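You operate a simulated robot arm through the tools that you are given. There is no shell and no other tool.

The job below is to be done with a simulated two-armed robot. You get a single attempt, and the scene is never put back.

Task
File the red onion in the blue cup and the brown potato in the orange cup.
Fine: cups of the sample wheel; take both from the table; turn the wheel back to its blank field; the rest ends as it began.
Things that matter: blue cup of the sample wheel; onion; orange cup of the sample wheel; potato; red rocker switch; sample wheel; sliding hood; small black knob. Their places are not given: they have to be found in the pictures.

It is judged by the outcome, as a careful person would: the job done as asked, and still so three seconds after it is handed in. It fails if anything else is knocked over, pushed out of place, dropped, spilled or broken.

Robot
Two 7-joint arms with fingered hands on one trunk that stands fixed in place. Base frame: the origin is at the foot of the trunk, x ahead of it, y to its left, z up; the work surface is at about z = 90. Units: cm, degrees, N and s.
The left shoulder is at [3.4, 12.5, 122.7], the right one opposite. With the tool pointing down near the work surface each hand reaches from about 42 to 82 cm from the base axis, measured 20 degrees to its own side. Payload 4 kg a hand.
Tool frame (each hand has its own): the origin (TCP) lies between the finger pads and is the grasp point; the fingertips stand 2.9 cm ahead of it; z points along the fingers, y is the line along which they close. The gripper opens to 10 cm; its body begins 3.4 cm behind the TCP. The gripper is a hand of 5 fingers: y runs from the thumb to the fingers, the wrist lies at [-1.5, -10.5, -17.7] in the tool frame, and closing takes about 1.5 s.
Orientation is that of the tool frame in the base frame, as a unit quaternion [x, y, z, w]. With the fingers straight down and the wrist toward the robot, the tool's x, y and z point along [0, 1, 0], [1, 0, 0] and [0, 0, -1] of the base frame.

Tools
- The arms move only by the tool step_arm. It takes "left_deltas", "right_deltas" or both (then of equal length, played together; a hand with none holds still); each is a list of rows, each a list of 3 entries, a list of its own where there are three numbers: the shift along the base's x, y, z in cm, then the turn, a rotation vector about the base's x, y, z in degrees, then the closure in counts, from 0 (fully open) to 255 (shut). In form: [[[x, y, z], [ax, ay, az], grip], ...]. A call has 1 to 20 rows; each row is the pose to reach, as a shift and turn from the pose commanded when the call began. Each row takes 0.2 s and may step no farther than 5 cm and 8.6 degrees from the row before; otherwise, or with a gripper value out of range, the whole call is refused. A pose out of reach is approached as far as the arm can. The call stops where the force on the tool passes 90 N (or 10 N more than at its start, if that is more) or the arm is blocked; 0.2 s more then pass. Each finger travels about 4.5 cm/s and halts on what it meets, pressing with about 32 N; the grip force reading is that of the motor and also rises with nothing between the fingers. The clock runs only during rows and for 0.2 s after the last one: add rows that repeat a pose to give the fingers time. It gives the time, the measured TCP pose, the force on the tool (base axes), the opening and the grip force at its end, in the units of the frame above (readings bear some noise), with the torque about the TCP (base axes, N m) and any sound that the robot's microphone picked up, and new pictures: "pictures" is both (left out), scene, wrist or none (wrist: the cameras of the hands that moved).
- Cameras (640 x 400 px; columns grow to the right, rows downward): "scene" is now at [12.63, -3.71, 136.35]; the picture's right is [-0.38, -0.92, 0.00], its down [-0.45, 0.19, -0.87] and it looks along [0.81, -0.33, -0.49] (base axes); focal length 233 px, centre (320, 200). "left" rides on the left gripper at [-6.6, -8.6, -12.1] in its tool frame; the picture's right is [-0.76, -0.31, 0.58], its down [0.59, -0.70, 0.40] and it looks along [0.28, 0.64, 0.71] (tool axes); focal length 247 px, centre (320, 200). "right" rides on the right gripper at [6.6, -8.6, -12.1] in its tool frame; the picture's right is [-0.76, 0.31, -0.58], its down [-0.59, -0.70, 0.40] and it looks along [-0.28, 0.64, 0.71] (tool axes); focal length 247 px, centre (320, 200).
- slide_trunk(by): moves the trunk up (or, below 0, down) by that many cm; the arms and the scene camera ride with it, the base frame stays. It gives what a move gives, with no picture.
- grasp_type(shape, hand): the hand has 5 fingers and takes this shape, open, in about a second: jaw (thumb against the fingers, like two jaws); tri (thumb and two fingers); tip (a fingertip pinch); poke (one finger out to press); point (the index stretched); flat (the hand flat); cup (the hand cupped); fist (a fist). The gripper value then closes the fingers along that shape, each until it touches; the sizes above hold for jaw. It gives what a move gives, with no picture.
- turn_head(pan, tilt): turns the head with the scene camera to pan (to the left, within 80 degrees either way) and tilt (down, from -29 to 69), counted from straight ahead of the robot (the tilt from the chest, where the trunk bows). It gives what a move gives, and a new picture of the scene camera.
- locate(camera, pixels): there is no depth. For up to 12 entries [column, row, z] of the newest picture of that camera ("zoom" is the newest enlarged one), the place [x, y] in the base frame at which the ray of that pixel passes the height z, good to about 0.3 cm. It takes no simulated time.
- enlarge(camera, box): a new picture of the part [left, top, right, bottom] of that camera's present view, enlarged. It takes no simulated time.
- hand_in(): hands the job in; it is judged then, once.

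Unless the task says otherwise, let go and move clear before handing in.

The tools are called as a command line: name --argument value ..., lists and objects as JSON in quotes. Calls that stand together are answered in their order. step_arm: Moves the arms, as the interface text tells. Its arguments: {"type":"object","properties":{"left_deltas":{"type":"array"},"right_deltas":{"type":"array"},"pictures":{"type":"string","enum":["both","scene","wrist","none"]}},"required":[]} The other tools are called the same way: slide_trunk (by) moves the trunk up or down; grasp_type (shape, hand) gives the hand a shape; turn_head (pan, tilt) turns the head that bears the scene camera; locate (camera, pixels) gives the place at which the rays of pixels pass given heights; enlarge (camera, box) takes an enlarged picture of a part of a camera's view; hand_in () hands the job in.

At the start:

```text
time: 0.0
left_eef_pos: [59.95, 5.75, 129.55]
left_tool_rot: [0.707, 0.707, 0.001, 0.0]
left_ft_force: [0.6, -0.7, -0.3]
left_torque: [0.0, -0.02, 0.03]
left_gripper_width: 10.02
left_finger_force: 0.0
left_shape: jaw
right_eef_pos: [47.64, -38.22, 127.56]
right_tool_rot: [0.707, 0.707, 0.0, -0.001]
right_ft_force: [-1.2, -0.2, 0.2]
right_torque: [0.04, -0.03, -0.01]
right_gripper_width: 9.99
right_finger_force: 0.1
right_shape: jaw
trunk travel left (down, up): [-42.5, 32.2]
head pan, tilt (commanded): [-22.4, 29.2]
```

scene: 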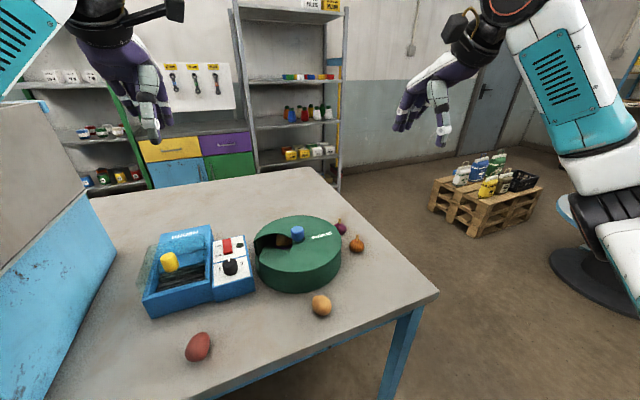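
right: 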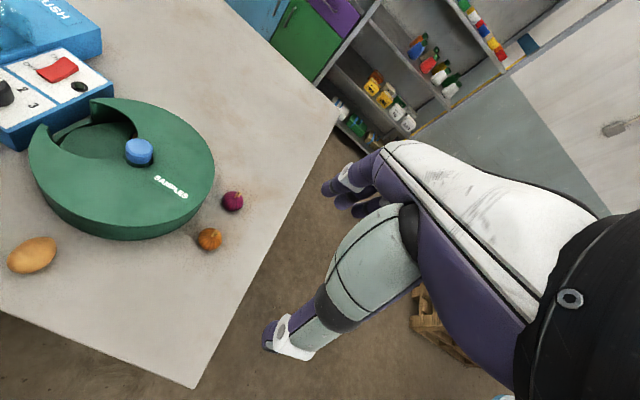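
left: 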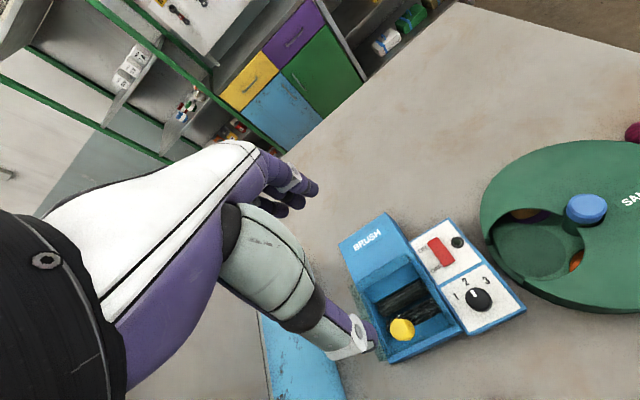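

The scene shows a brush machine (blue box with red rocker and black knob, around pixel 200,270), a green sample wheel at (298,255), a red-brown object at (198,347), a brown potato-like object at (321,305), a purple onion at (340,227) and an orange one at (356,244). I'll take enlarged views before moving anything.

enlarge --camera "scene" --box '[120, 200, 380, 370]'

enlarge --camera "right" --box '[0, 20, 300, 300]'

enlarge --camera "left" --box '[320, 110, 640, 370]'

```text
2.35 times, centred on (250, 285) of scene
```

zoom: 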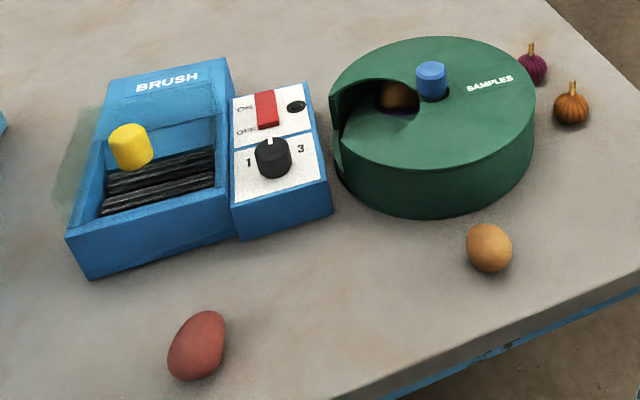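

```text
1.43 times, centred on (150, 160) of right
```

zoom: 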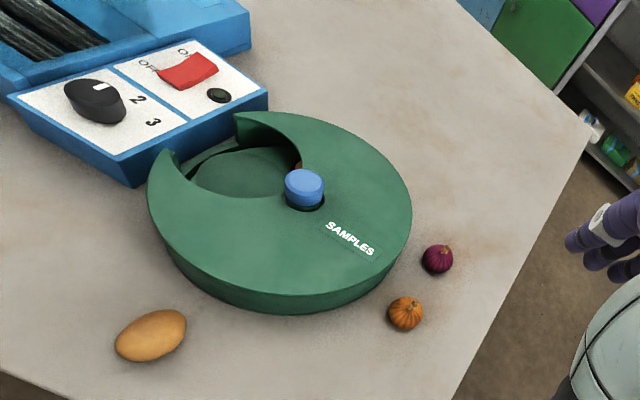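

```text
1.54 times, centred on (480, 240) of left
```

zoom: 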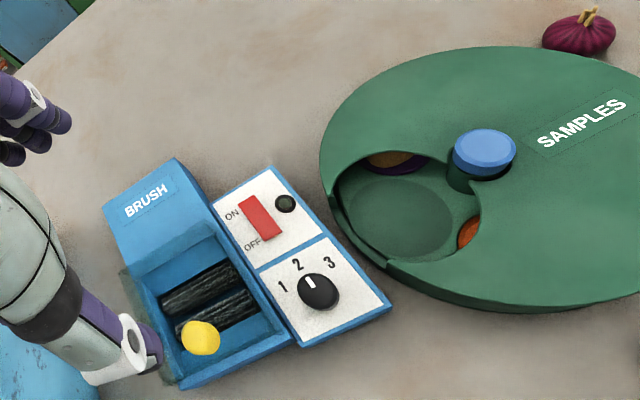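

The wheel has a green cover with a window showing a blank field, a blue post at its centre, and bits of a purple/yellow and an orange cup at the window's edges. I'll locate the objects at plausible heights.

locate --camera "scene" --pixels '[[198, 347, 92.5], [321, 305, 92.5], [340, 227, 92], [356, 244, 92], [297, 228, 100], [297, 243, 97], [258, 262, 90], [340, 265, 90], [299, 292, 90], [231, 267, 97], [226, 245, 97], [169, 262, 100]]'

locate --camera "right" --pixels '[[33, 254, 92.5], [233, 201, 92], [209, 239, 92], [138, 146, 100], [140, 160, 97], [140, 240, 90], [45, 200, 90], [8, 95, 97]]'

locate --camera "left" --pixels '[[586, 205, 100], [586, 220, 97], [640, 130, 92], [478, 300, 97], [441, 252, 97], [402, 330, 100], [450, 255, 97]]'

```text
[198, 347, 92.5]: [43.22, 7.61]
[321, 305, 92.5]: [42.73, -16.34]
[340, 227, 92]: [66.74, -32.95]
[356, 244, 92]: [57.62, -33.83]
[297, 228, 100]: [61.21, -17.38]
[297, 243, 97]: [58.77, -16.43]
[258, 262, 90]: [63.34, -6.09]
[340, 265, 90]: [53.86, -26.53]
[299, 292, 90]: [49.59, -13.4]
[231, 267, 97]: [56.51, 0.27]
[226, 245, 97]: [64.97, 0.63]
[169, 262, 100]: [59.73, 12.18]
```

```text
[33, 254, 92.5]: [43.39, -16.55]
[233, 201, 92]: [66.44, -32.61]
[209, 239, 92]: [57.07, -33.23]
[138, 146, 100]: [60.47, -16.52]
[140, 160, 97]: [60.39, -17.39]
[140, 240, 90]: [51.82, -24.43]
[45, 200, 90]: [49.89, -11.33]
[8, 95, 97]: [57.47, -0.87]
```

```text
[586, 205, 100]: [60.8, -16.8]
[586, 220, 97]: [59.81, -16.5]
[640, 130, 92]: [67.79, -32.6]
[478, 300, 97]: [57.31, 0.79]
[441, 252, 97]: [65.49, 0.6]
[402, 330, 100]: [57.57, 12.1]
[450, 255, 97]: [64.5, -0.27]
```

I'll take a closer look at the window from the left camera and at the rest of the details.

enlarge --camera "left" --box '[460, 130, 640, 320]'

enlarge --camera "scene" --box '[245, 205, 350, 300]'

enlarge --camera "right" --box '[20, 80, 220, 240]'

enlarge --camera "left" --box '[330, 200, 530, 370]'

```text
2.11 times, centred on (550, 225) of left
```

zoom: 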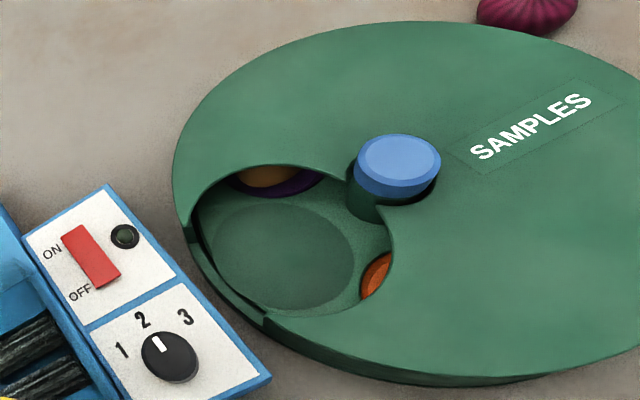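

```text
4.21 times, centred on (298, 252) of scene
```

zoom: 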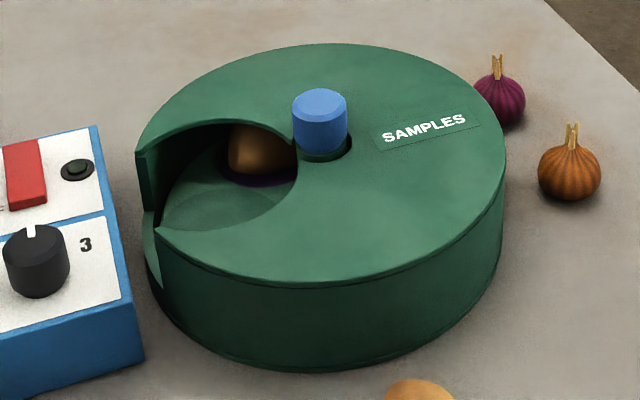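

```text
2.50 times, centred on (120, 160) of right
```

zoom: 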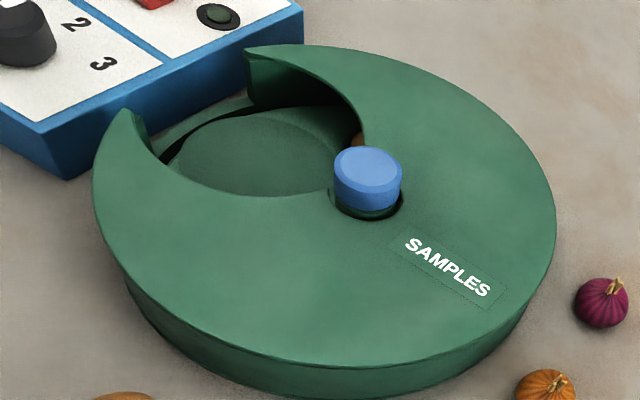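

```text
2.35 times, centred on (430, 285) of left
```

zoom: 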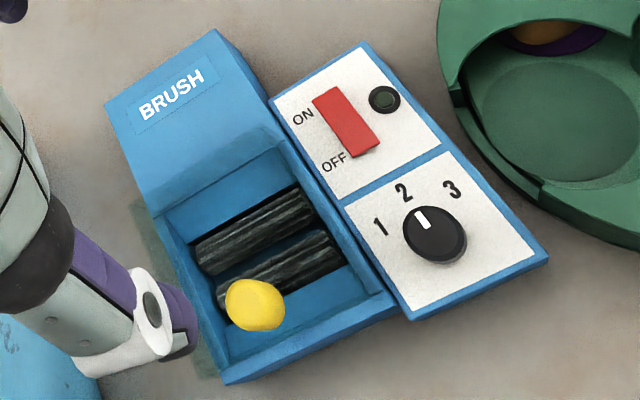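

Now I'll triangulate the post's top from all three cameras, and also the cover rim.

locate --camera "scene" --pixels '[[298, 229.4, 98], [298, 229.4, 100], [298, 229.4, 102], [417, 200, 97]]'

locate --camera "right" --pixels '[[139.2, 148.8, 98], [139.2, 148.8, 100], [139.2, 148.8, 102]]'

locate --camera "left" --pixels '[[587, 206, 98], [587, 206, 100], [587, 206, 102]]'

```text
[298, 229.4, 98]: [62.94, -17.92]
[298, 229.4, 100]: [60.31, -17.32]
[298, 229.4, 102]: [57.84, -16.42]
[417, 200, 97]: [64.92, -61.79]
```

```text
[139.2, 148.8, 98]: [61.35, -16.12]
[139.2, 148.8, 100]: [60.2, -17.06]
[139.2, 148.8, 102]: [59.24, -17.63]
```

```text
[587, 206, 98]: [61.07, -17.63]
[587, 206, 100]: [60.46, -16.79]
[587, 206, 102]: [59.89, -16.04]
```

The post top is at about (60.3, -17.05, 100). I'll get the cover's top height from the SAMPLES label, and window corners similarly.

locate --camera "scene" --pixels '[[322.9, 234.9, 94], [322.9, 234.9, 96], [322.9, 234.9, 98], [258, 240, 97], [340, 232, 97], [304, 271, 97], [299, 215, 97]]'

locate --camera "right" --pixels '[[170.8, 186.8, 94], [170.8, 186.8, 96], [170.8, 186.8, 98], [118, 97, 97], [70, 123, 97], [30, 150, 97], [212, 165, 97], [125, 230, 97], [108, 158, 93], [105, 165, 97], [129, 155, 97], [163, 142, 97]]'

locate --camera "left" --pixels '[[650.5, 190.9, 94], [650.5, 190.9, 96], [650.5, 190.9, 98], [489, 235, 97], [525, 283, 97], [481, 207, 97], [580, 136, 97], [536, 246, 92], [536, 246, 93.5], [580, 250, 97], [540, 205, 97]]'

```text
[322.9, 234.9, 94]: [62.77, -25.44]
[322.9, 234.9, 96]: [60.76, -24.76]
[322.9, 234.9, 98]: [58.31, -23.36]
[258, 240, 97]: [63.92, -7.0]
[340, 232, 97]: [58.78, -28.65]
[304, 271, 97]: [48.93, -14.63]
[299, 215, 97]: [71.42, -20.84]
```

```text
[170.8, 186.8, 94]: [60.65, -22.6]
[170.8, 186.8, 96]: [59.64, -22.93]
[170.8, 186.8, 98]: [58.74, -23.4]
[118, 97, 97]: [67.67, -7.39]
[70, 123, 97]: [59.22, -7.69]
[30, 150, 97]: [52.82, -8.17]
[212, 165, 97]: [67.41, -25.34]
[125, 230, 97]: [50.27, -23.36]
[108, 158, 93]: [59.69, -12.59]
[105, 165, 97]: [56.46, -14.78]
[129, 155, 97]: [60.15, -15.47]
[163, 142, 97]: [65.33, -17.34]
```

```text
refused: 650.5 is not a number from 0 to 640
```

The cover's top is at z≈98 with the post's top at 100, and the window opens toward +y. I'll move the left hand so that its camera is straight above the window (straight down is near pixel (522,339)).

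step_arm --left_deltas '[[[2.5, -2.5, -1.5], [0, 0, 0], 0], [[5, -5, -3], [0, 0, 0], 0], [[7, -7.5, -4.5], [0, 0, 0], 0], [[8.6, -9.2, -5.5], [0, 0, 0], 0], [[8.6, -9.2, -5.5], [0, 0, 0], 0]]' --pictures "both"

turn_head --pan -14 --tilt 38

```text
time: 1.2
left_eef_pos: [68.61, -3.23, 124.07]
left_tool_rot: [0.707, 0.707, 0.0, 0.0]
left_ft_force: [-0.1, 0.3, -0.3]
left_torque: [0.0, 0.02, 0.01]
left_gripper_width: 9.98
left_finger_force: 0.1
left_shape: jaw
right_eef_pos: [47.77, -38.26, 127.53]
right_tool_rot: [0.707, 0.708, 0.0, 0.0]
right_ft_force: [0.2, 0.7, 0.3]
right_torque: [0.0, 0.03, -0.02]
right_gripper_width: 10.01
right_finger_force: 0.1
right_shape: jaw
trunk travel left (down, up): [-42.5, 32.2]
head pan, tilt (commanded): [-22.4, 29.2]
```

scene: 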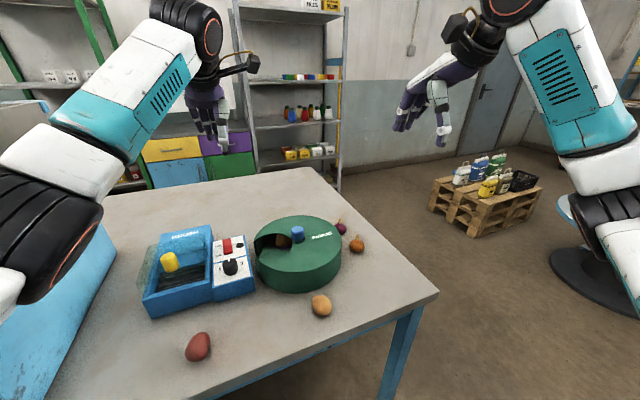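
left: 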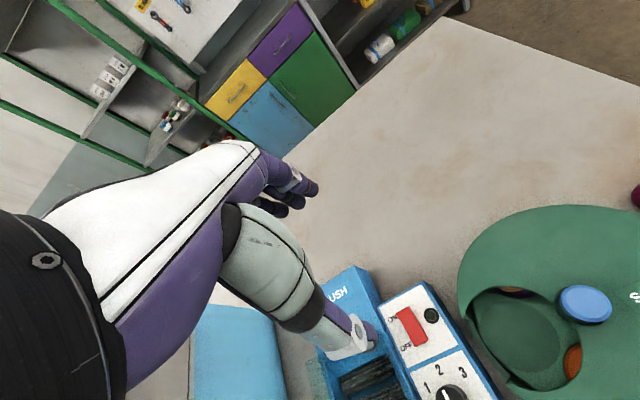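

```text
time: 1.9
left_eef_pos: [68.59, -3.33, 124.07]
left_tool_rot: [0.707, 0.707, 0.0, 0.0]
left_ft_force: [0.0, -0.9, 0.2]
left_torque: [0.02, 0.03, 0.02]
left_gripper_width: 10.0
left_finger_force: 0.0
left_shape: jaw
right_eef_pos: [47.72, -38.32, 127.38]
right_tool_rot: [0.707, 0.707, 0.001, 0.0]
right_ft_force: [0.2, 0.0, -0.6]
right_torque: [0.02, 0.02, 0.0]
right_gripper_width: 9.96
right_finger_force: 0.2
right_shape: jaw
trunk travel left (down, up): [-42.5, 32.2]
head pan, tilt (commanded): [-14.0, 38.0]
```

scene: 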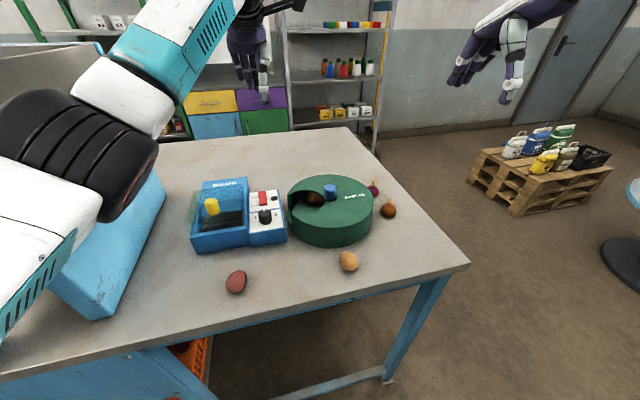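

The left camera now looks almost straight down on the window near (520,340). I'll enlarge it and the scene view of the wheel.

enlarge --camera "left" --box '[440, 250, 640, 400]'

enlarge --camera "scene" --box '[280, 165, 410, 280]'

```text
2.67 times, centred on (540, 325) of left
```

zoom: 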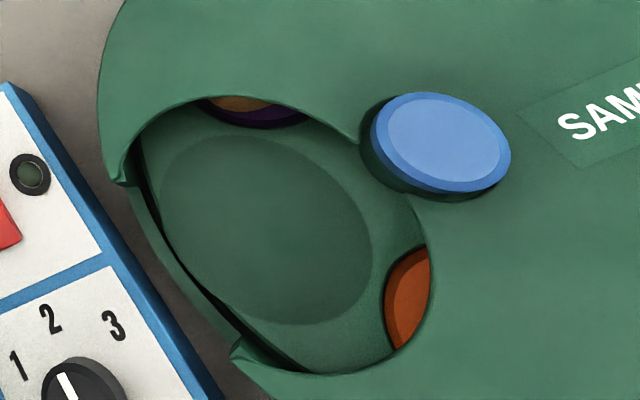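

```text
3.48 times, centred on (345, 222) of scene
```

zoom: 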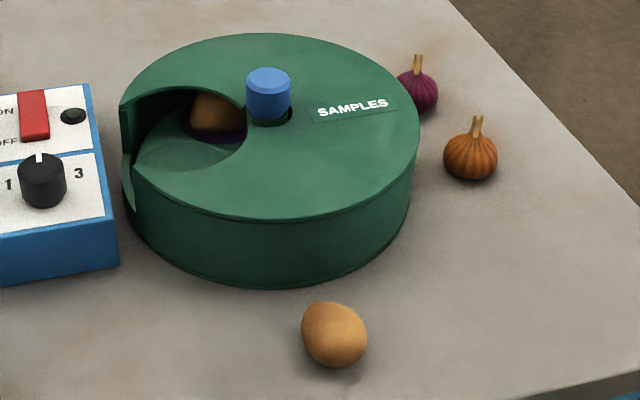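

I'll locate window and field features in the zoomed left view to get the wheel geometry.

enlarge --camera "left" --box '[440, 250, 640, 400]'

locate --camera "left" --pixels '[[585, 303, 100], [485, 319, 98], [507, 381, 98], [578, 325, 98], [555, 302, 98], [518.3, 337, 94], [500, 308, 94], [558, 345, 94], [492, 300, 94], [528, 371, 94], [565, 358, 94], [515, 290, 94]]'

locate --camera "scene" --pixels '[[330, 187, 100], [308, 258, 98], [348, 262, 92.5]]'

```text
2.67 times, centred on (540, 325) of left
```

zoom: 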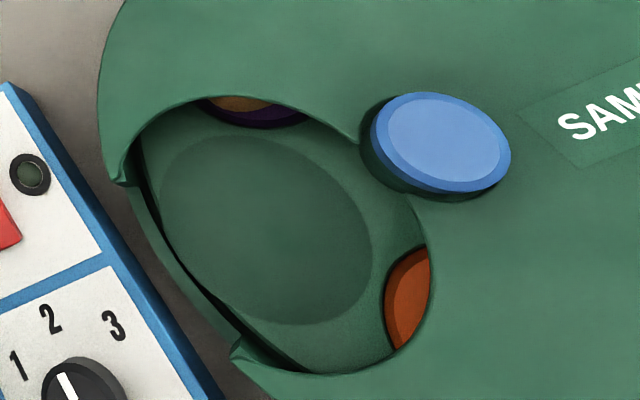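

```text
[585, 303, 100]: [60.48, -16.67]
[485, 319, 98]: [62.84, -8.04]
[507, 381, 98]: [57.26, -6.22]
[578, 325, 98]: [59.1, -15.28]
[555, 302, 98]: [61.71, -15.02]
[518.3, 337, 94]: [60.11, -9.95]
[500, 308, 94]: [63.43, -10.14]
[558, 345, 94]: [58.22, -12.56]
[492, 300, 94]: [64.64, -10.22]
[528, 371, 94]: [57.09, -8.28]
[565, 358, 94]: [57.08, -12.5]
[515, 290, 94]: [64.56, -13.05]
```

```text
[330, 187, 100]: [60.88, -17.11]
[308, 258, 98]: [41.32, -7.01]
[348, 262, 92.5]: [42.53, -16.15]
```

I'll measure the blank field's diameter and where the neighbouring cups' edges lie, using the zoom picture directly.

locate --camera "zoom" --pixels '[[158, 210, 94.5], [373, 248, 94.5], [235, 135, 94.5], [300, 325, 94.5], [398, 349, 94.5], [386, 300, 94.5], [405, 258, 94.5], [200, 100, 94.5], [240, 126, 94.5], [305, 118, 94.5], [123, 183, 98], [235, 355, 98]]'

locate --camera "zoom" --pixels '[[358, 140, 98], [413, 208, 98], [430, 260, 98], [345, 373, 98], [250, 100, 98], [405, 345, 98], [140, 150, 98], [310, 370, 94.5], [160, 235, 94.5], [442, 137, 100], [371, 140, 100], [511, 150, 100]]'

```text
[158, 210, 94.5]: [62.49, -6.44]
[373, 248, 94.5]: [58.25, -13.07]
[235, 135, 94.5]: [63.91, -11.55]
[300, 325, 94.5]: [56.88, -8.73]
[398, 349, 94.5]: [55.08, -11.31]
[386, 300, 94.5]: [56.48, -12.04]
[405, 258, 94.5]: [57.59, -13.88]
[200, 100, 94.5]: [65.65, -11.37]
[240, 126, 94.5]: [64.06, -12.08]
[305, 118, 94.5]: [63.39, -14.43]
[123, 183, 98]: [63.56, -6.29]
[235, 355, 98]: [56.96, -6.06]
```

```text
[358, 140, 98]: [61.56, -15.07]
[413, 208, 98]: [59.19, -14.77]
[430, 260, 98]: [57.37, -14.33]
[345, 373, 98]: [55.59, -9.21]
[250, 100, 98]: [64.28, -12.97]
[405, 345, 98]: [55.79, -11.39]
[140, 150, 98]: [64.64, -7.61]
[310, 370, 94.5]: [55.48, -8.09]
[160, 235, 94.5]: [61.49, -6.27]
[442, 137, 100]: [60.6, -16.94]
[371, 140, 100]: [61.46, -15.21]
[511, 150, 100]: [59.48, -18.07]
```

The geometry fits five fields at 72° spacing: blank in the window at (60.4,-9.9), orange one step on the -x side, purple (holding a potato) on the +x side, and the blue one out of sight on the far side. Before touching anything I want to see how the hand shapes look, so I'll enlarge the view of both hands.

enlarge --camera "scene" --box '[200, 0, 300, 110]'

enlarge --camera "scene" --box '[430, 0, 570, 120]'

enlarge --camera "left" --box '[200, 120, 420, 380]'

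```text
3.64 times, centred on (250, 55) of scene
```

zoom: 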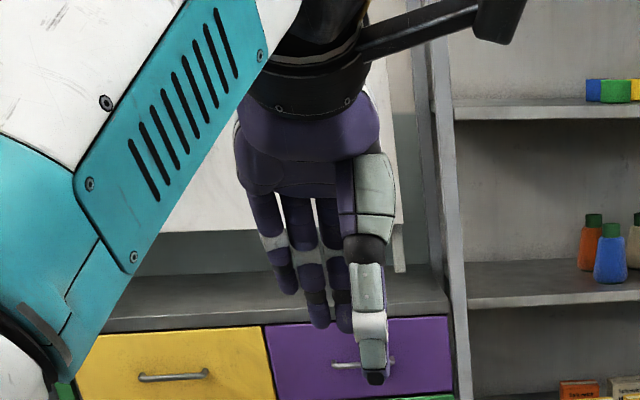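

```text
3.33 times, centred on (500, 60) of scene
```

zoom: 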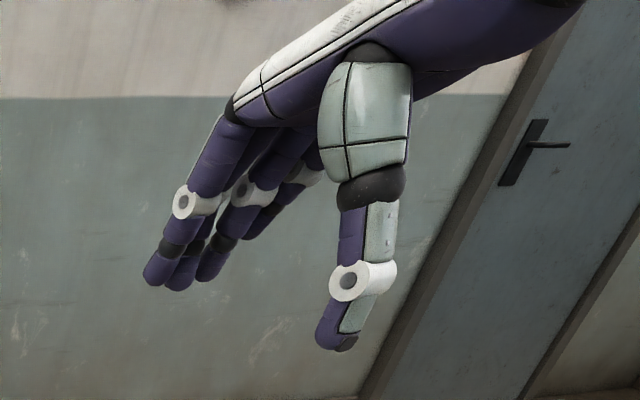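

```text
1.54 times, centred on (310, 250) of left
```

zoom: 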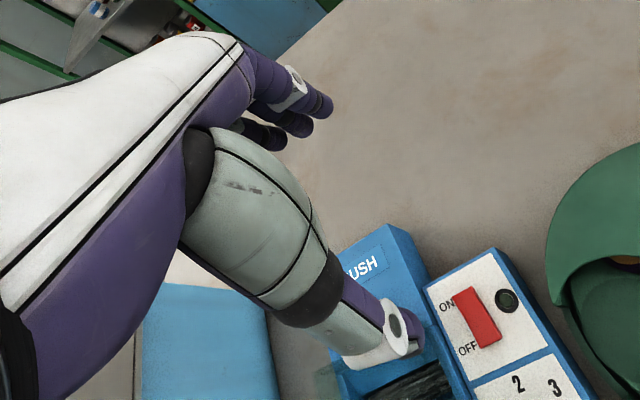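

The hand is human-like: thumb straight down on the near side, the fingers sweeping in from ahead. I'll turn the head to the right hand and watch it close in jaw, in free air.

turn_head --pan -44 --tilt 10

step_arm --right_deltas '[[[0, 0, 0], [0, 0, 0], 120], [[0, 0, 0], [0, 0, 0], 120], [[0, 0, 0], [0, 0, 0], 120], [[0, 0, 0], [0, 0, 0], 120], [[0, 0, 0], [0, 0, 0], 120], [[0, 0, 0], [0, 0, 0], 120]]' --pictures "both"

enlarge --camera "scene" --box '[260, 160, 400, 280]'

```text
time: 2.9
left_eef_pos: [68.67, -3.42, 124.08]
left_tool_rot: [0.707, 0.707, 0.0, 0.0]
left_ft_force: [-1.2, -0.1, 0.4]
left_torque: [-0.03, -0.02, -0.02]
left_gripper_width: 9.98
left_finger_force: 0.0
left_shape: jaw
right_eef_pos: [47.79, -38.34, 127.49]
right_tool_rot: [0.707, 0.707, 0.0, -0.001]
right_ft_force: [0.0, -0.3, 0.5]
right_torque: [0.02, 0.01, -0.01]
right_gripper_width: 9.98
right_finger_force: 0.1
right_shape: jaw
trunk travel left (down, up): [-42.5, 32.2]
head pan, tilt (commanded): [-44.0, 10.0]
```

scene: 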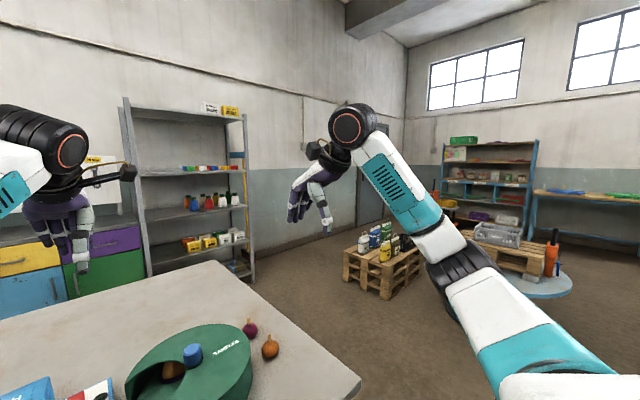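

```text
time: 4.2
left_eef_pos: [68.47, -3.43, 124.13]
left_tool_rot: [0.707, 0.707, 0.001, 0.0]
left_ft_force: [-0.2, 0.1, -0.8]
left_torque: [-0.01, -0.01, -0.02]
left_gripper_width: 9.98
left_finger_force: 0.0
left_shape: jaw
right_eef_pos: [47.76, -38.31, 127.52]
right_tool_rot: [0.707, 0.707, -0.001, 0.0]
right_ft_force: [-0.7, 0.1, 0.9]
right_torque: [0.02, 0.05, 0.01]
right_gripper_width: 5.28
right_finger_force: 0.1
right_shape: jaw
trunk travel left (down, up): [-42.5, 32.2]
head pan, tilt (commanded): [-44.0, 10.0]
```

scene: 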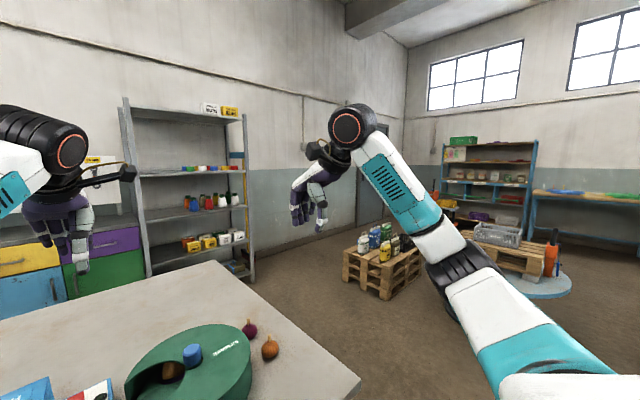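
right: 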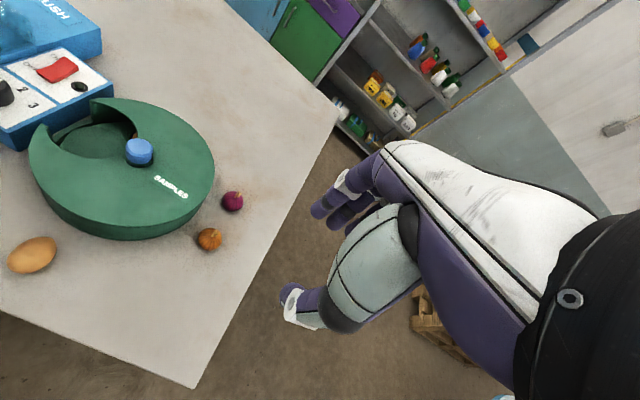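

```text
3.33 times, centred on (330, 220) of scene
```

zoom: 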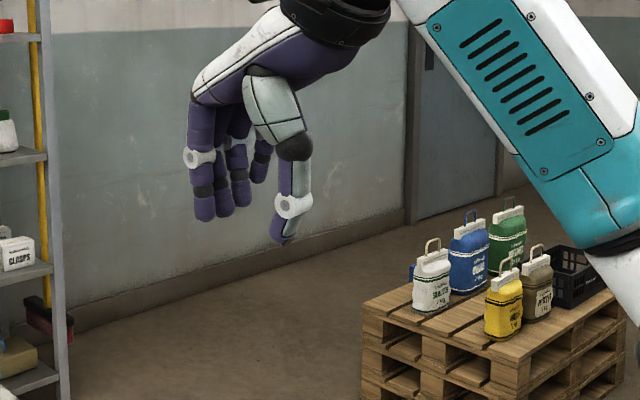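

At 120 counts the opening is 5.28, so width ≈ 10·(1−c/255). Now I'll close further and look, then try the tri and tip shapes.

step_arm --right_deltas '[[[0, 0, 0], [0, 0, 0], 230], [[0, 0, 0], [0, 0, 0], 230], [[0, 0, 0], [0, 0, 0], 230], [[0, 0, 0], [0, 0, 0], 230], [[0, 0, 0], [0, 0, 0], 230], [[0, 0, 0], [0, 0, 0], 230]]' --pictures "both"

enlarge --camera "scene" --box '[260, 160, 380, 270]'

grasp_type --hand "right" --shape "tri"

enlarge --camera "scene" --box '[260, 160, 380, 270]'

```text
time: 5.7
left_eef_pos: [68.67, -3.41, 124.1]
left_tool_rot: [0.707, 0.707, 0.0, 0.0]
left_ft_force: [-0.7, -0.7, 0.0]
left_torque: [-0.01, 0.01, 0.0]
left_gripper_width: 9.97
left_finger_force: 0.1
left_shape: jaw
right_eef_pos: [47.72, -38.21, 127.6]
right_tool_rot: [0.707, 0.707, -0.001, -0.001]
right_ft_force: [-0.1, -0.3, -0.1]
right_torque: [0.0, 0.0, 0.0]
right_gripper_width: 1.0
right_finger_force: 0.0
right_shape: jaw
trunk travel left (down, up): [-42.5, 32.2]
head pan, tilt (commanded): [-44.0, 10.0]
```

scene: 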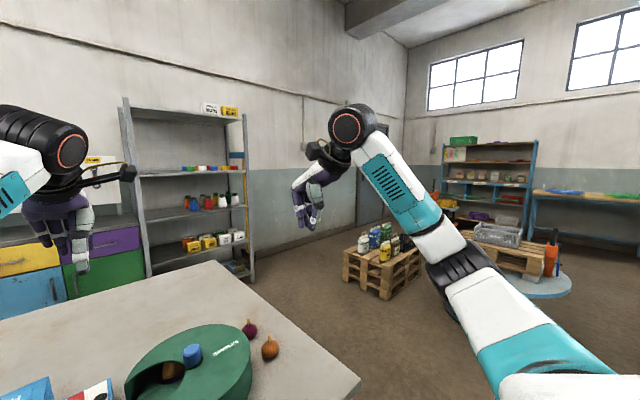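
right: 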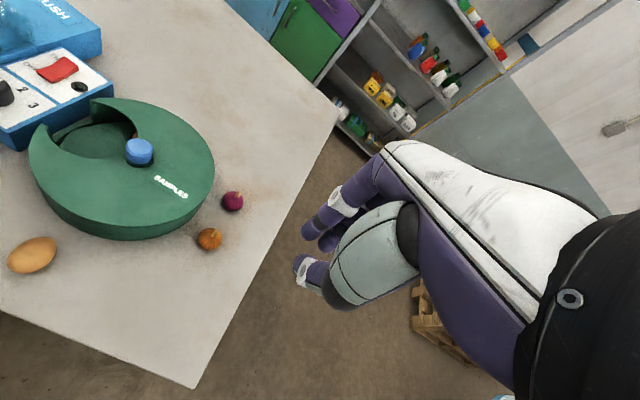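

```text
3.64 times, centred on (320, 215) of scene
```

zoom: 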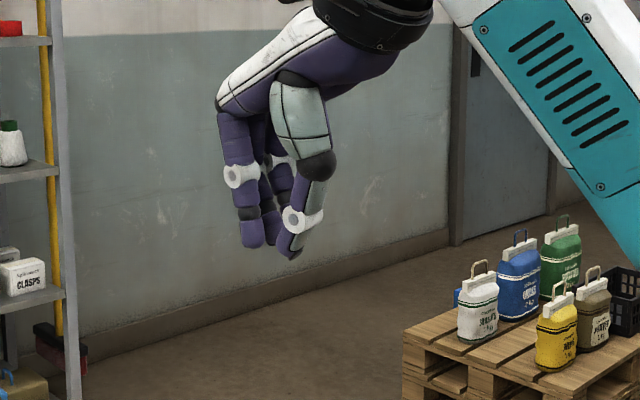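

```text
time: 6.5
left_eef_pos: [68.64, -3.37, 124.2]
left_tool_rot: [0.707, 0.707, 0.0, 0.0]
left_ft_force: [0.9, -0.1, 0.0]
left_torque: [-0.01, 0.01, -0.02]
left_gripper_width: 9.99
left_finger_force: 0.1
left_shape: jaw
right_eef_pos: [47.65, -38.33, 127.51]
right_tool_rot: [0.707, 0.707, 0.0, 0.0]
right_ft_force: [0.3, 0.9, 0.7]
right_torque: [0.03, 0.01, 0.0]
right_gripper_width: 9.97
right_finger_force: 0.0
right_shape: tri
trunk travel left (down, up): [-42.5, 32.2]
head pan, tilt (commanded): [-44.0, 10.0]
```

```text
3.64 times, centred on (320, 215) of scene
```

zoom: 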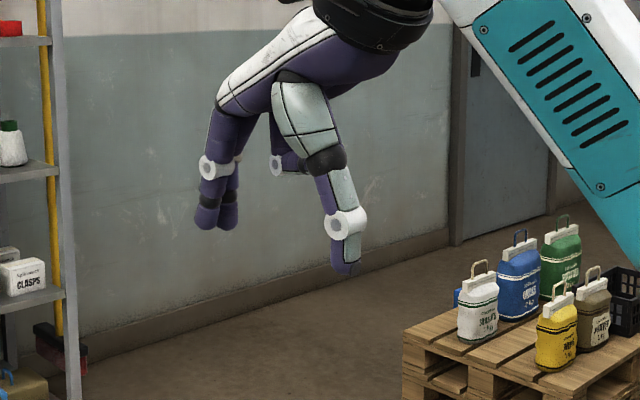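

Tri curls the ring and little fingers away, leaving the thumb, index and middle. I'll close tri to about the post's width and look at the fingertip positions.

step_arm --right_deltas '[[[0, 0, 0], [0, 0, 0], 165], [[0, 0, 0], [0, 0, 0], 165], [[0, 0, 0], [0, 0, 0], 165], [[0, 0, 0], [0, 0, 0], 165], [[0, 0, 0], [0, 0, 0], 165], [[0, 0, 0], [0, 0, 0], 165], [[0, 0, 0], [0, 0, 0], 165]]' --pictures "none"

enlarge --camera "scene" --box '[270, 165, 350, 250]'

enlarge --camera "right" --box '[240, 160, 420, 360]'

```text
time: 8.2
left_eef_pos: [68.6, -3.28, 124.14]
left_tool_rot: [0.707, 0.707, 0.0, 0.0]
left_ft_force: [-0.7, 0.0, 0.6]
left_torque: [-0.02, 0.0, -0.01]
left_gripper_width: 9.97
left_finger_force: 0.0
left_shape: jaw
right_eef_pos: [47.75, -38.2, 127.45]
right_tool_rot: [0.707, 0.707, 0.0, -0.001]
right_ft_force: [0.8, -0.3, 1.1]
right_torque: [0.0, 0.02, -0.01]
right_gripper_width: 3.56
right_finger_force: 0.2
right_shape: tri
trunk travel left (down, up): [-42.5, 32.2]
head pan, tilt (commanded): [-44.0, 10.0]
```

```text
4.71 times, centred on (310, 208) of scene
```

zoom: 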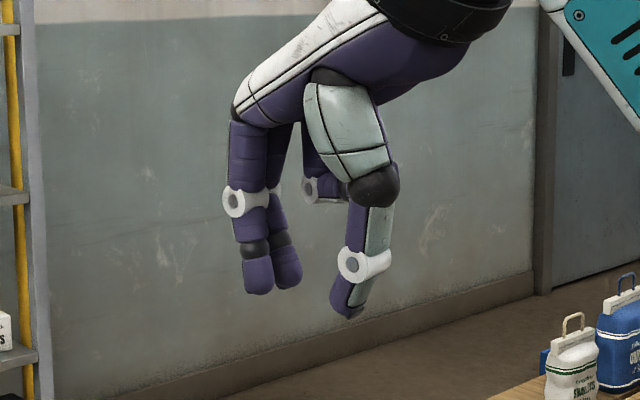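

```text
2.00 times, centred on (330, 260) of right
```

zoom: 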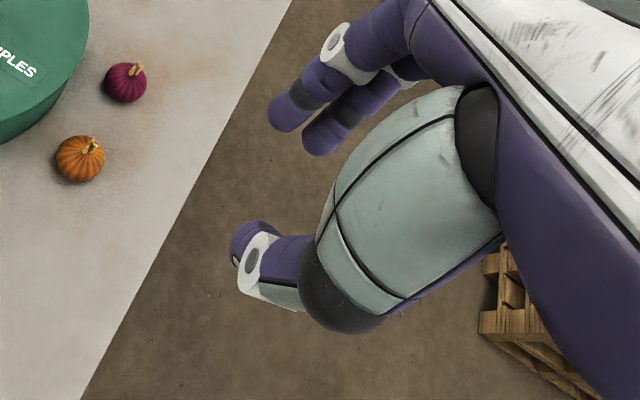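

I'll locate the fingertips at the height they should have (tips ≈124.6) from both views to see where the tri pinch centre lies relative to the TCP (47.75,-38.2).

locate --camera "scene" --pixels '[[296.8, 227, 124.6], [303.2, 226, 124.6], [315.7, 231.5, 124.6], [296.8, 227, 125.5], [303.2, 226, 125.5], [315.7, 231.5, 123.5]]'

locate --camera "zoom" --pixels '[[278, 120, 124.6], [315, 145, 124.6], [240, 240, 124.6], [278, 120, 125.5], [315, 145, 125.5], [240, 240, 123.5]]'

```text
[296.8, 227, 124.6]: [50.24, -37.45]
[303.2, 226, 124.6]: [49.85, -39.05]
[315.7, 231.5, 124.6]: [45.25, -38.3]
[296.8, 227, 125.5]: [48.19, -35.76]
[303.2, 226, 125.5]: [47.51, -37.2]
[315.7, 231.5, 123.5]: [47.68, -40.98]
```

```text
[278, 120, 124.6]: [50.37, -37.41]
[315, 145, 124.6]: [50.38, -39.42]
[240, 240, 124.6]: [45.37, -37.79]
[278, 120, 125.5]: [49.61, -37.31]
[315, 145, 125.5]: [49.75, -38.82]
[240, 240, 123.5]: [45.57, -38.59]
```

Tri at width 3.56 is nicely centred on the TCP: index (50.3,-37.4), middle (50.1,-39.3), thumb (45.3,-38.0), tips 2.9 below. So tri is the shape to use. I'll back the left hand off to the left, with its camera still able to see the wheel.

step_arm --left_deltas '[[[-3.5, 3, 1], [0, 0, 0], 0], [[-7, 6, 2], [0, 0, 0], 0], [[-10.5, 9, 3], [0, 0, 0], 0], [[-13, 12, 4], [0, 0, 0], 0], [[-13, 15, 4], [0, 0, 0], 0]]' --pictures "wrist"

turn_head --pan -16 --tilt 36

```text
time: 9.3
left_eef_pos: [55.47, 11.71, 128.31]
left_tool_rot: [0.707, 0.707, 0.0, 0.0]
left_ft_force: [-0.3, 0.1, 0.4]
left_torque: [-0.01, 0.01, -0.02]
left_gripper_width: 9.99
left_finger_force: 0.1
left_shape: jaw
right_eef_pos: [47.71, -38.32, 127.57]
right_tool_rot: [0.707, 0.708, 0.001, 0.0]
right_ft_force: [0.3, -0.1, -0.8]
right_torque: [0.02, 0.03, 0.03]
right_gripper_width: 3.55
right_finger_force: 0.1
right_shape: tri
trunk travel left (down, up): [-42.5, 32.2]
head pan, tilt (commanded): [-44.0, 10.0]
```

left: 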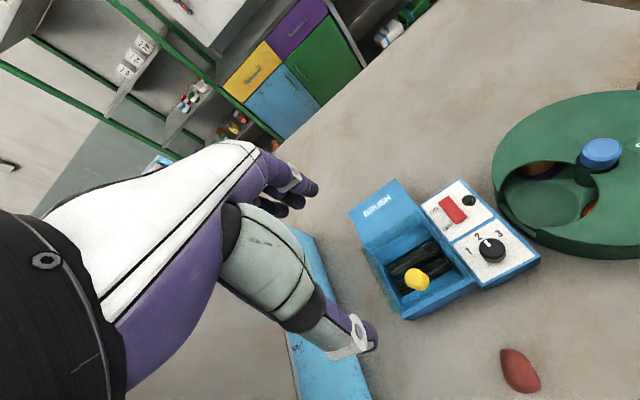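

```text
time: 10.3
left_eef_pos: [55.34, 11.69, 128.18]
left_tool_rot: [0.707, 0.707, 0.0, 0.0]
left_ft_force: [-0.5, -0.4, 0.7]
left_torque: [0.02, -0.01, -0.01]
left_gripper_width: 9.99
left_finger_force: 0.0
left_shape: jaw
right_eef_pos: [47.56, -38.26, 127.62]
right_tool_rot: [0.707, 0.708, 0.0, 0.0]
right_ft_force: [-0.2, 0.3, -0.2]
right_torque: [0.01, -0.02, -0.03]
right_gripper_width: 3.59
right_finger_force: 0.0
right_shape: tri
trunk travel left (down, up): [-42.5, 32.2]
head pan, tilt (commanded): [-16.0, 36.0]
```

scene: 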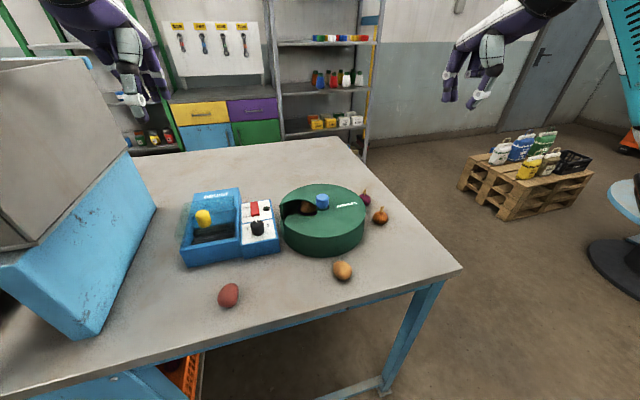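

The left hand is clear and still sees the window near (545,195). Now I'll bring the right hand above the post at (60.45,-16.95), well above it, half open.

step_arm --right_deltas '[[[1.8, 3.1, -1], [0, 0, 0], 70], [[3.6, 6.2, -2], [0, 0, 0], 70], [[5.4, 9.3, -3], [0, 0, 0], 70], [[7.2, 12.4, -5], [0, 0, 0], 70], [[9.0, 15.5, -7], [0, 0, 0], 70], [[10.8, 18.6, -9], [0, 0, 0], 70], [[12.75, 21.3, -11], [0, 0, 0], 70], [[12.75, 21.3, -12.5], [0, 0, 0], 70], [[12.75, 21.3, -12.5], [0, 0, 0], 70]]' --pictures "both"

enlarge --camera "scene" --box '[270, 110, 400, 260]'

enlarge --camera "left" --box '[440, 50, 640, 280]'

```text
time: 12.3
left_eef_pos: [55.52, 11.54, 128.28]
left_tool_rot: [0.708, 0.707, 0.0, 0.0]
left_ft_force: [0.4, -1.1, 0.9]
left_torque: [0.03, 0.0, 0.01]
left_gripper_width: 9.99
left_finger_force: 0.1
left_shape: jaw
right_eef_pos: [60.35, -16.99, 115.14]
right_tool_rot: [0.706, 0.708, 0.0, 0.001]
right_ft_force: [-0.5, 0.0, -0.1]
right_torque: [-0.01, 0.01, 0.01]
right_gripper_width: 7.23
right_finger_force: 0.1
right_shape: tri
trunk travel left (down, up): [-42.5, 32.2]
head pan, tilt (commanded): [-16.0, 36.0]
```

scene: 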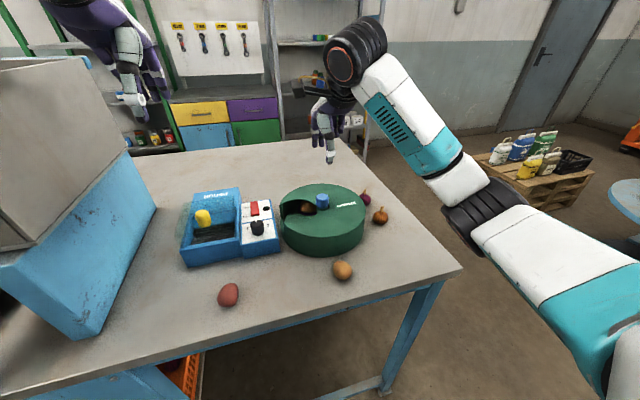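
right: 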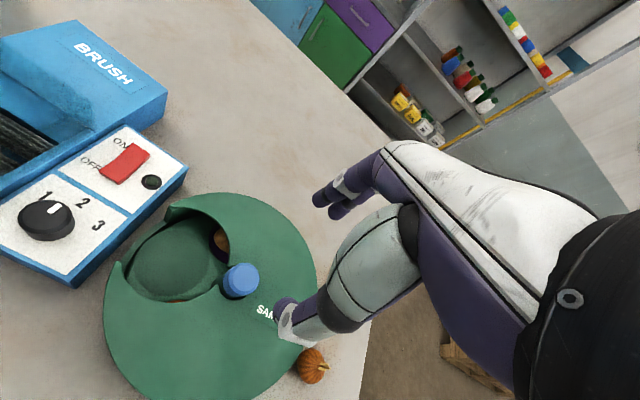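

```text
2.67 times, centred on (335, 185) of scene
```

zoom: 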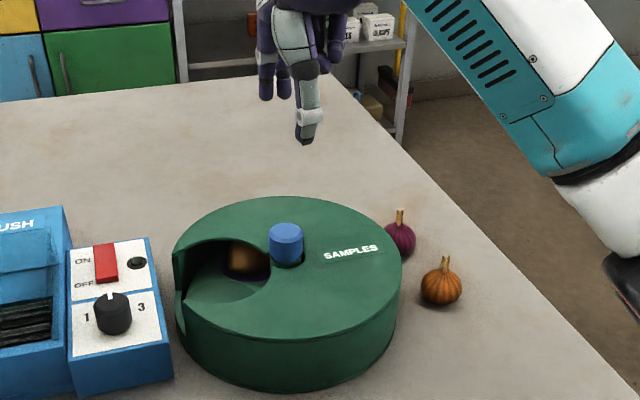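

```text
1.74 times, centred on (540, 165) of left
```

zoom: 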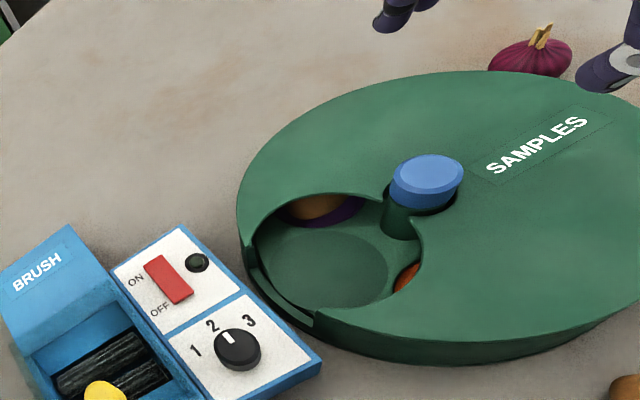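

The hand is over the post. I'll check the post with this camera, then test how far the wrist can yaw here, in free air: first +72°.

locate --camera "right" --pixels '[[241, 274, 100], [222, 274, 100], [260, 276, 100], [241, 266, 100], [241, 283, 100]]'

step_arm --right_deltas '[[[0, 0, 0], [0, 0, 8], 70], [[0, 0, 0], [0, 0, 16], 70], [[0, 0, 0], [0, 0, 24], 70], [[0, 0, 0], [0, 0, 32], 70], [[0, 0, 0], [0, 0, 40], 70], [[0, 0, 0], [0, 0, 48], 70], [[0, 0, 0], [0, 0, 56], 70], [[0, 0, 0], [0, 0, 64], 70], [[0, 0, 0], [0, 0, 72], 70], [[0, 0, 0], [0, 0, 80], 70], [[0, 0, 0], [0, 0, 80], 70]]' --pictures "both"

```text
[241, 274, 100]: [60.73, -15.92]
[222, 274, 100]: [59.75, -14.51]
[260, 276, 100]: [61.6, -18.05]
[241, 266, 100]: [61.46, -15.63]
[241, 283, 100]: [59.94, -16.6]
```

```text
time: 14.7
left_eef_pos: [55.55, 11.57, 128.24]
left_tool_rot: [0.707, 0.707, -0.001, 0.0]
left_ft_force: [-0.7, -0.2, 0.2]
left_torque: [0.0, -0.02, -0.02]
left_gripper_width: 9.98
left_finger_force: 0.1
left_shape: jaw
right_eef_pos: [60.33, -16.99, 115.03]
right_tool_rot: [0.085, 0.996, 0.001, 0.0]
right_ft_force: [0.7, 0.1, 0.0]
right_torque: [0.0, -0.01, -0.02]
right_gripper_width: 7.22
right_finger_force: 0.1
right_shape: tri
trunk travel left (down, up): [-42.5, 32.2]
head pan, tilt (commanded): [-16.0, 36.0]
```

scene: 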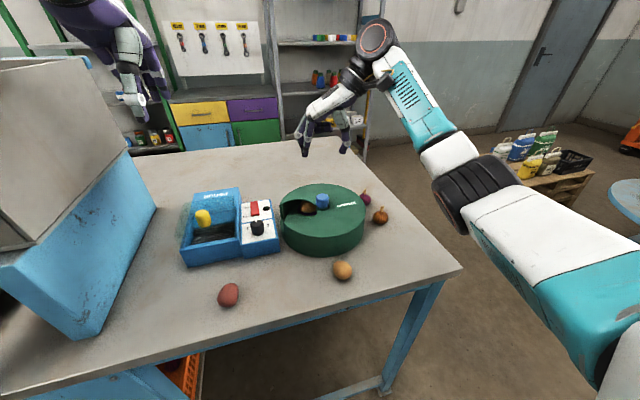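
right: 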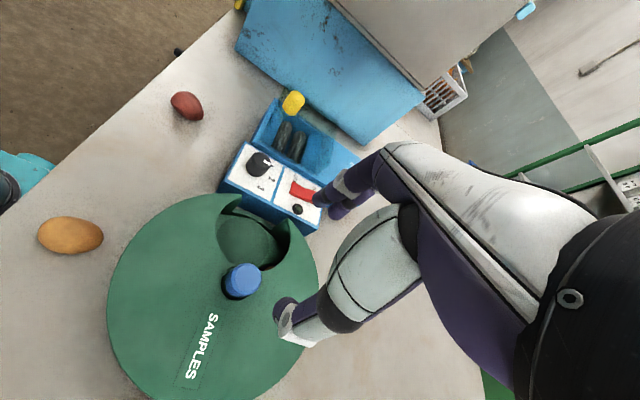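

The wrist reaches +80° fine. Enlarging to check the post's centre against the hand's axis at this yaw.

enlarge --camera "right" --box '[190, 220, 310, 320]'

```text
4.00 times, centred on (250, 270) of right
```

zoom: 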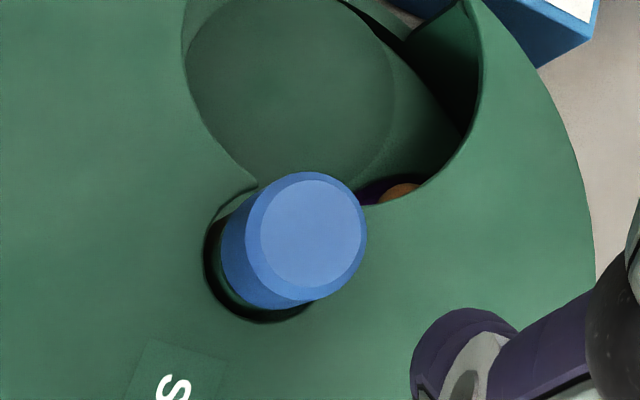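

locate --camera "zoom" --pixels '[[306, 236, 100], [246, 240, 99.8], [367, 232, 99.8], [308, 171, 99.8], [304, 302, 99.8], [306, 236, 99], [306, 236, 101], [270, 322, 98], [205, 255, 98]]'

```text
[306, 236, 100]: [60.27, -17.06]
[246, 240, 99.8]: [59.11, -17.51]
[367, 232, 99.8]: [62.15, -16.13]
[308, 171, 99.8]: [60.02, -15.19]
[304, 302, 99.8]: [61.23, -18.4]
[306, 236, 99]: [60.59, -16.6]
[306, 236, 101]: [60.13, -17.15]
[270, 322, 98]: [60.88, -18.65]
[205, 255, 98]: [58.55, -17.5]
```

The post is at about (60.4,-17.0), Ø≈3.4, concentric with the hand. I'll descend at yaw +80 to TCP z≈103.5 with a narrower opening and check clearances before going lower.

step_arm --right_deltas '[[[0, 0, -3.5], [0, 0, 0], 90], [[0, 0, -7], [0, 0, 0], 100], [[0, 0, -9.5], [0, 0, 0], 110], [[0, 0, -11.5], [0, 0, 0], 110], [[0, 0, -11.5], [0, 0, 0], 110]]' --pictures "both"

enlarge --camera "scene" --box '[280, 130, 380, 250]'

enlarge --camera "left" --box '[480, 60, 640, 260]'

enlarge --camera "right" --box '[200, 160, 380, 360]'

```text
time: 15.9
left_eef_pos: [55.42, 11.58, 128.25]
left_tool_rot: [0.707, 0.707, 0.0, 0.001]
left_ft_force: [-0.4, 0.1, 0.0]
left_torque: [0.01, -0.02, -0.01]
left_gripper_width: 9.99
left_finger_force: 0.0
left_shape: jaw
right_eef_pos: [60.47, -16.96, 103.41]
right_tool_rot: [0.087, 0.996, 0.0, 0.0]
right_ft_force: [-0.3, -0.4, -0.4]
right_torque: [0.0, 0.02, 0.0]
right_gripper_width: 5.74
right_finger_force: 0.1
right_shape: tri
trunk travel left (down, up): [-42.5, 32.2]
head pan, tilt (commanded): [-16.0, 36.0]
```

scene: 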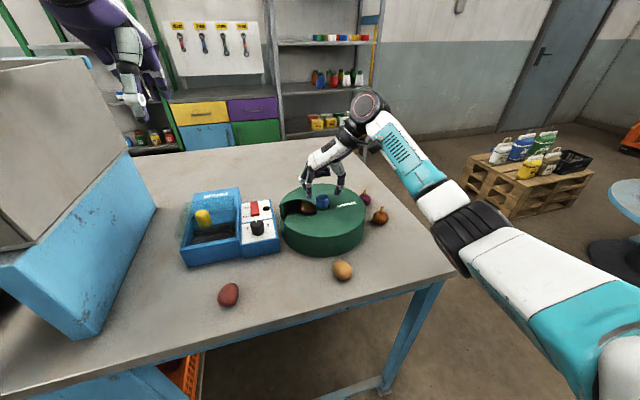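
right: 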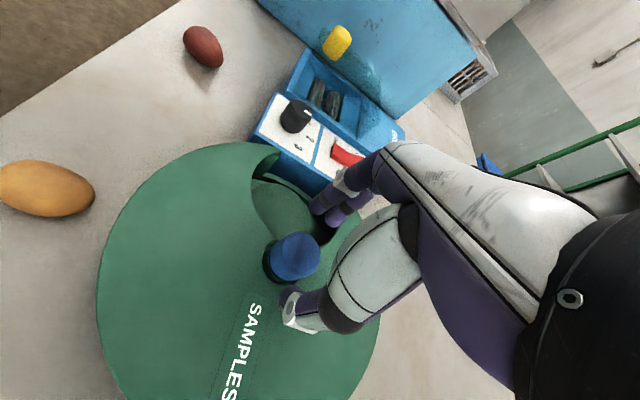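

```text
3.33 times, centred on (330, 190) of scene
```

zoom: 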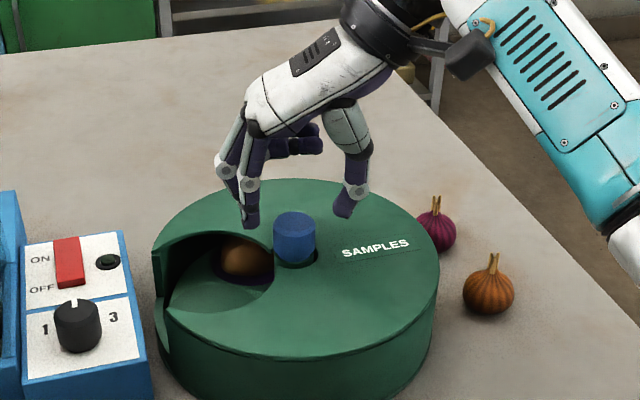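

```text
2.00 times, centred on (560, 160) of left
```

zoom: 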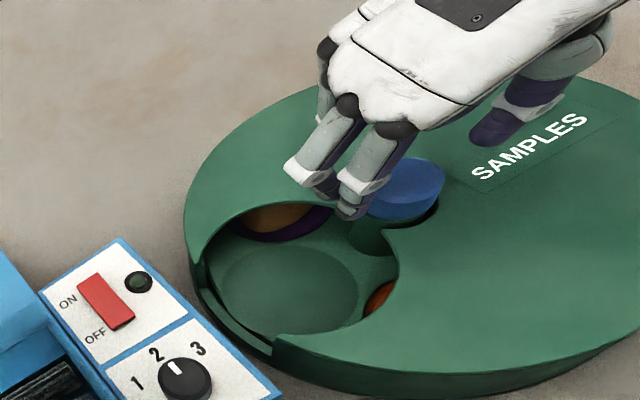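

```text
2.00 times, centred on (290, 260) of right
```

zoom: 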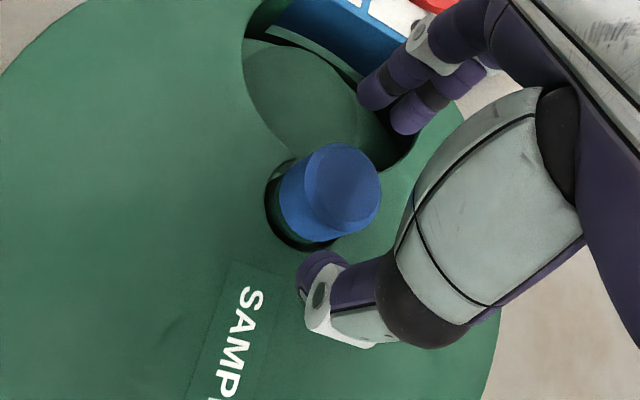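

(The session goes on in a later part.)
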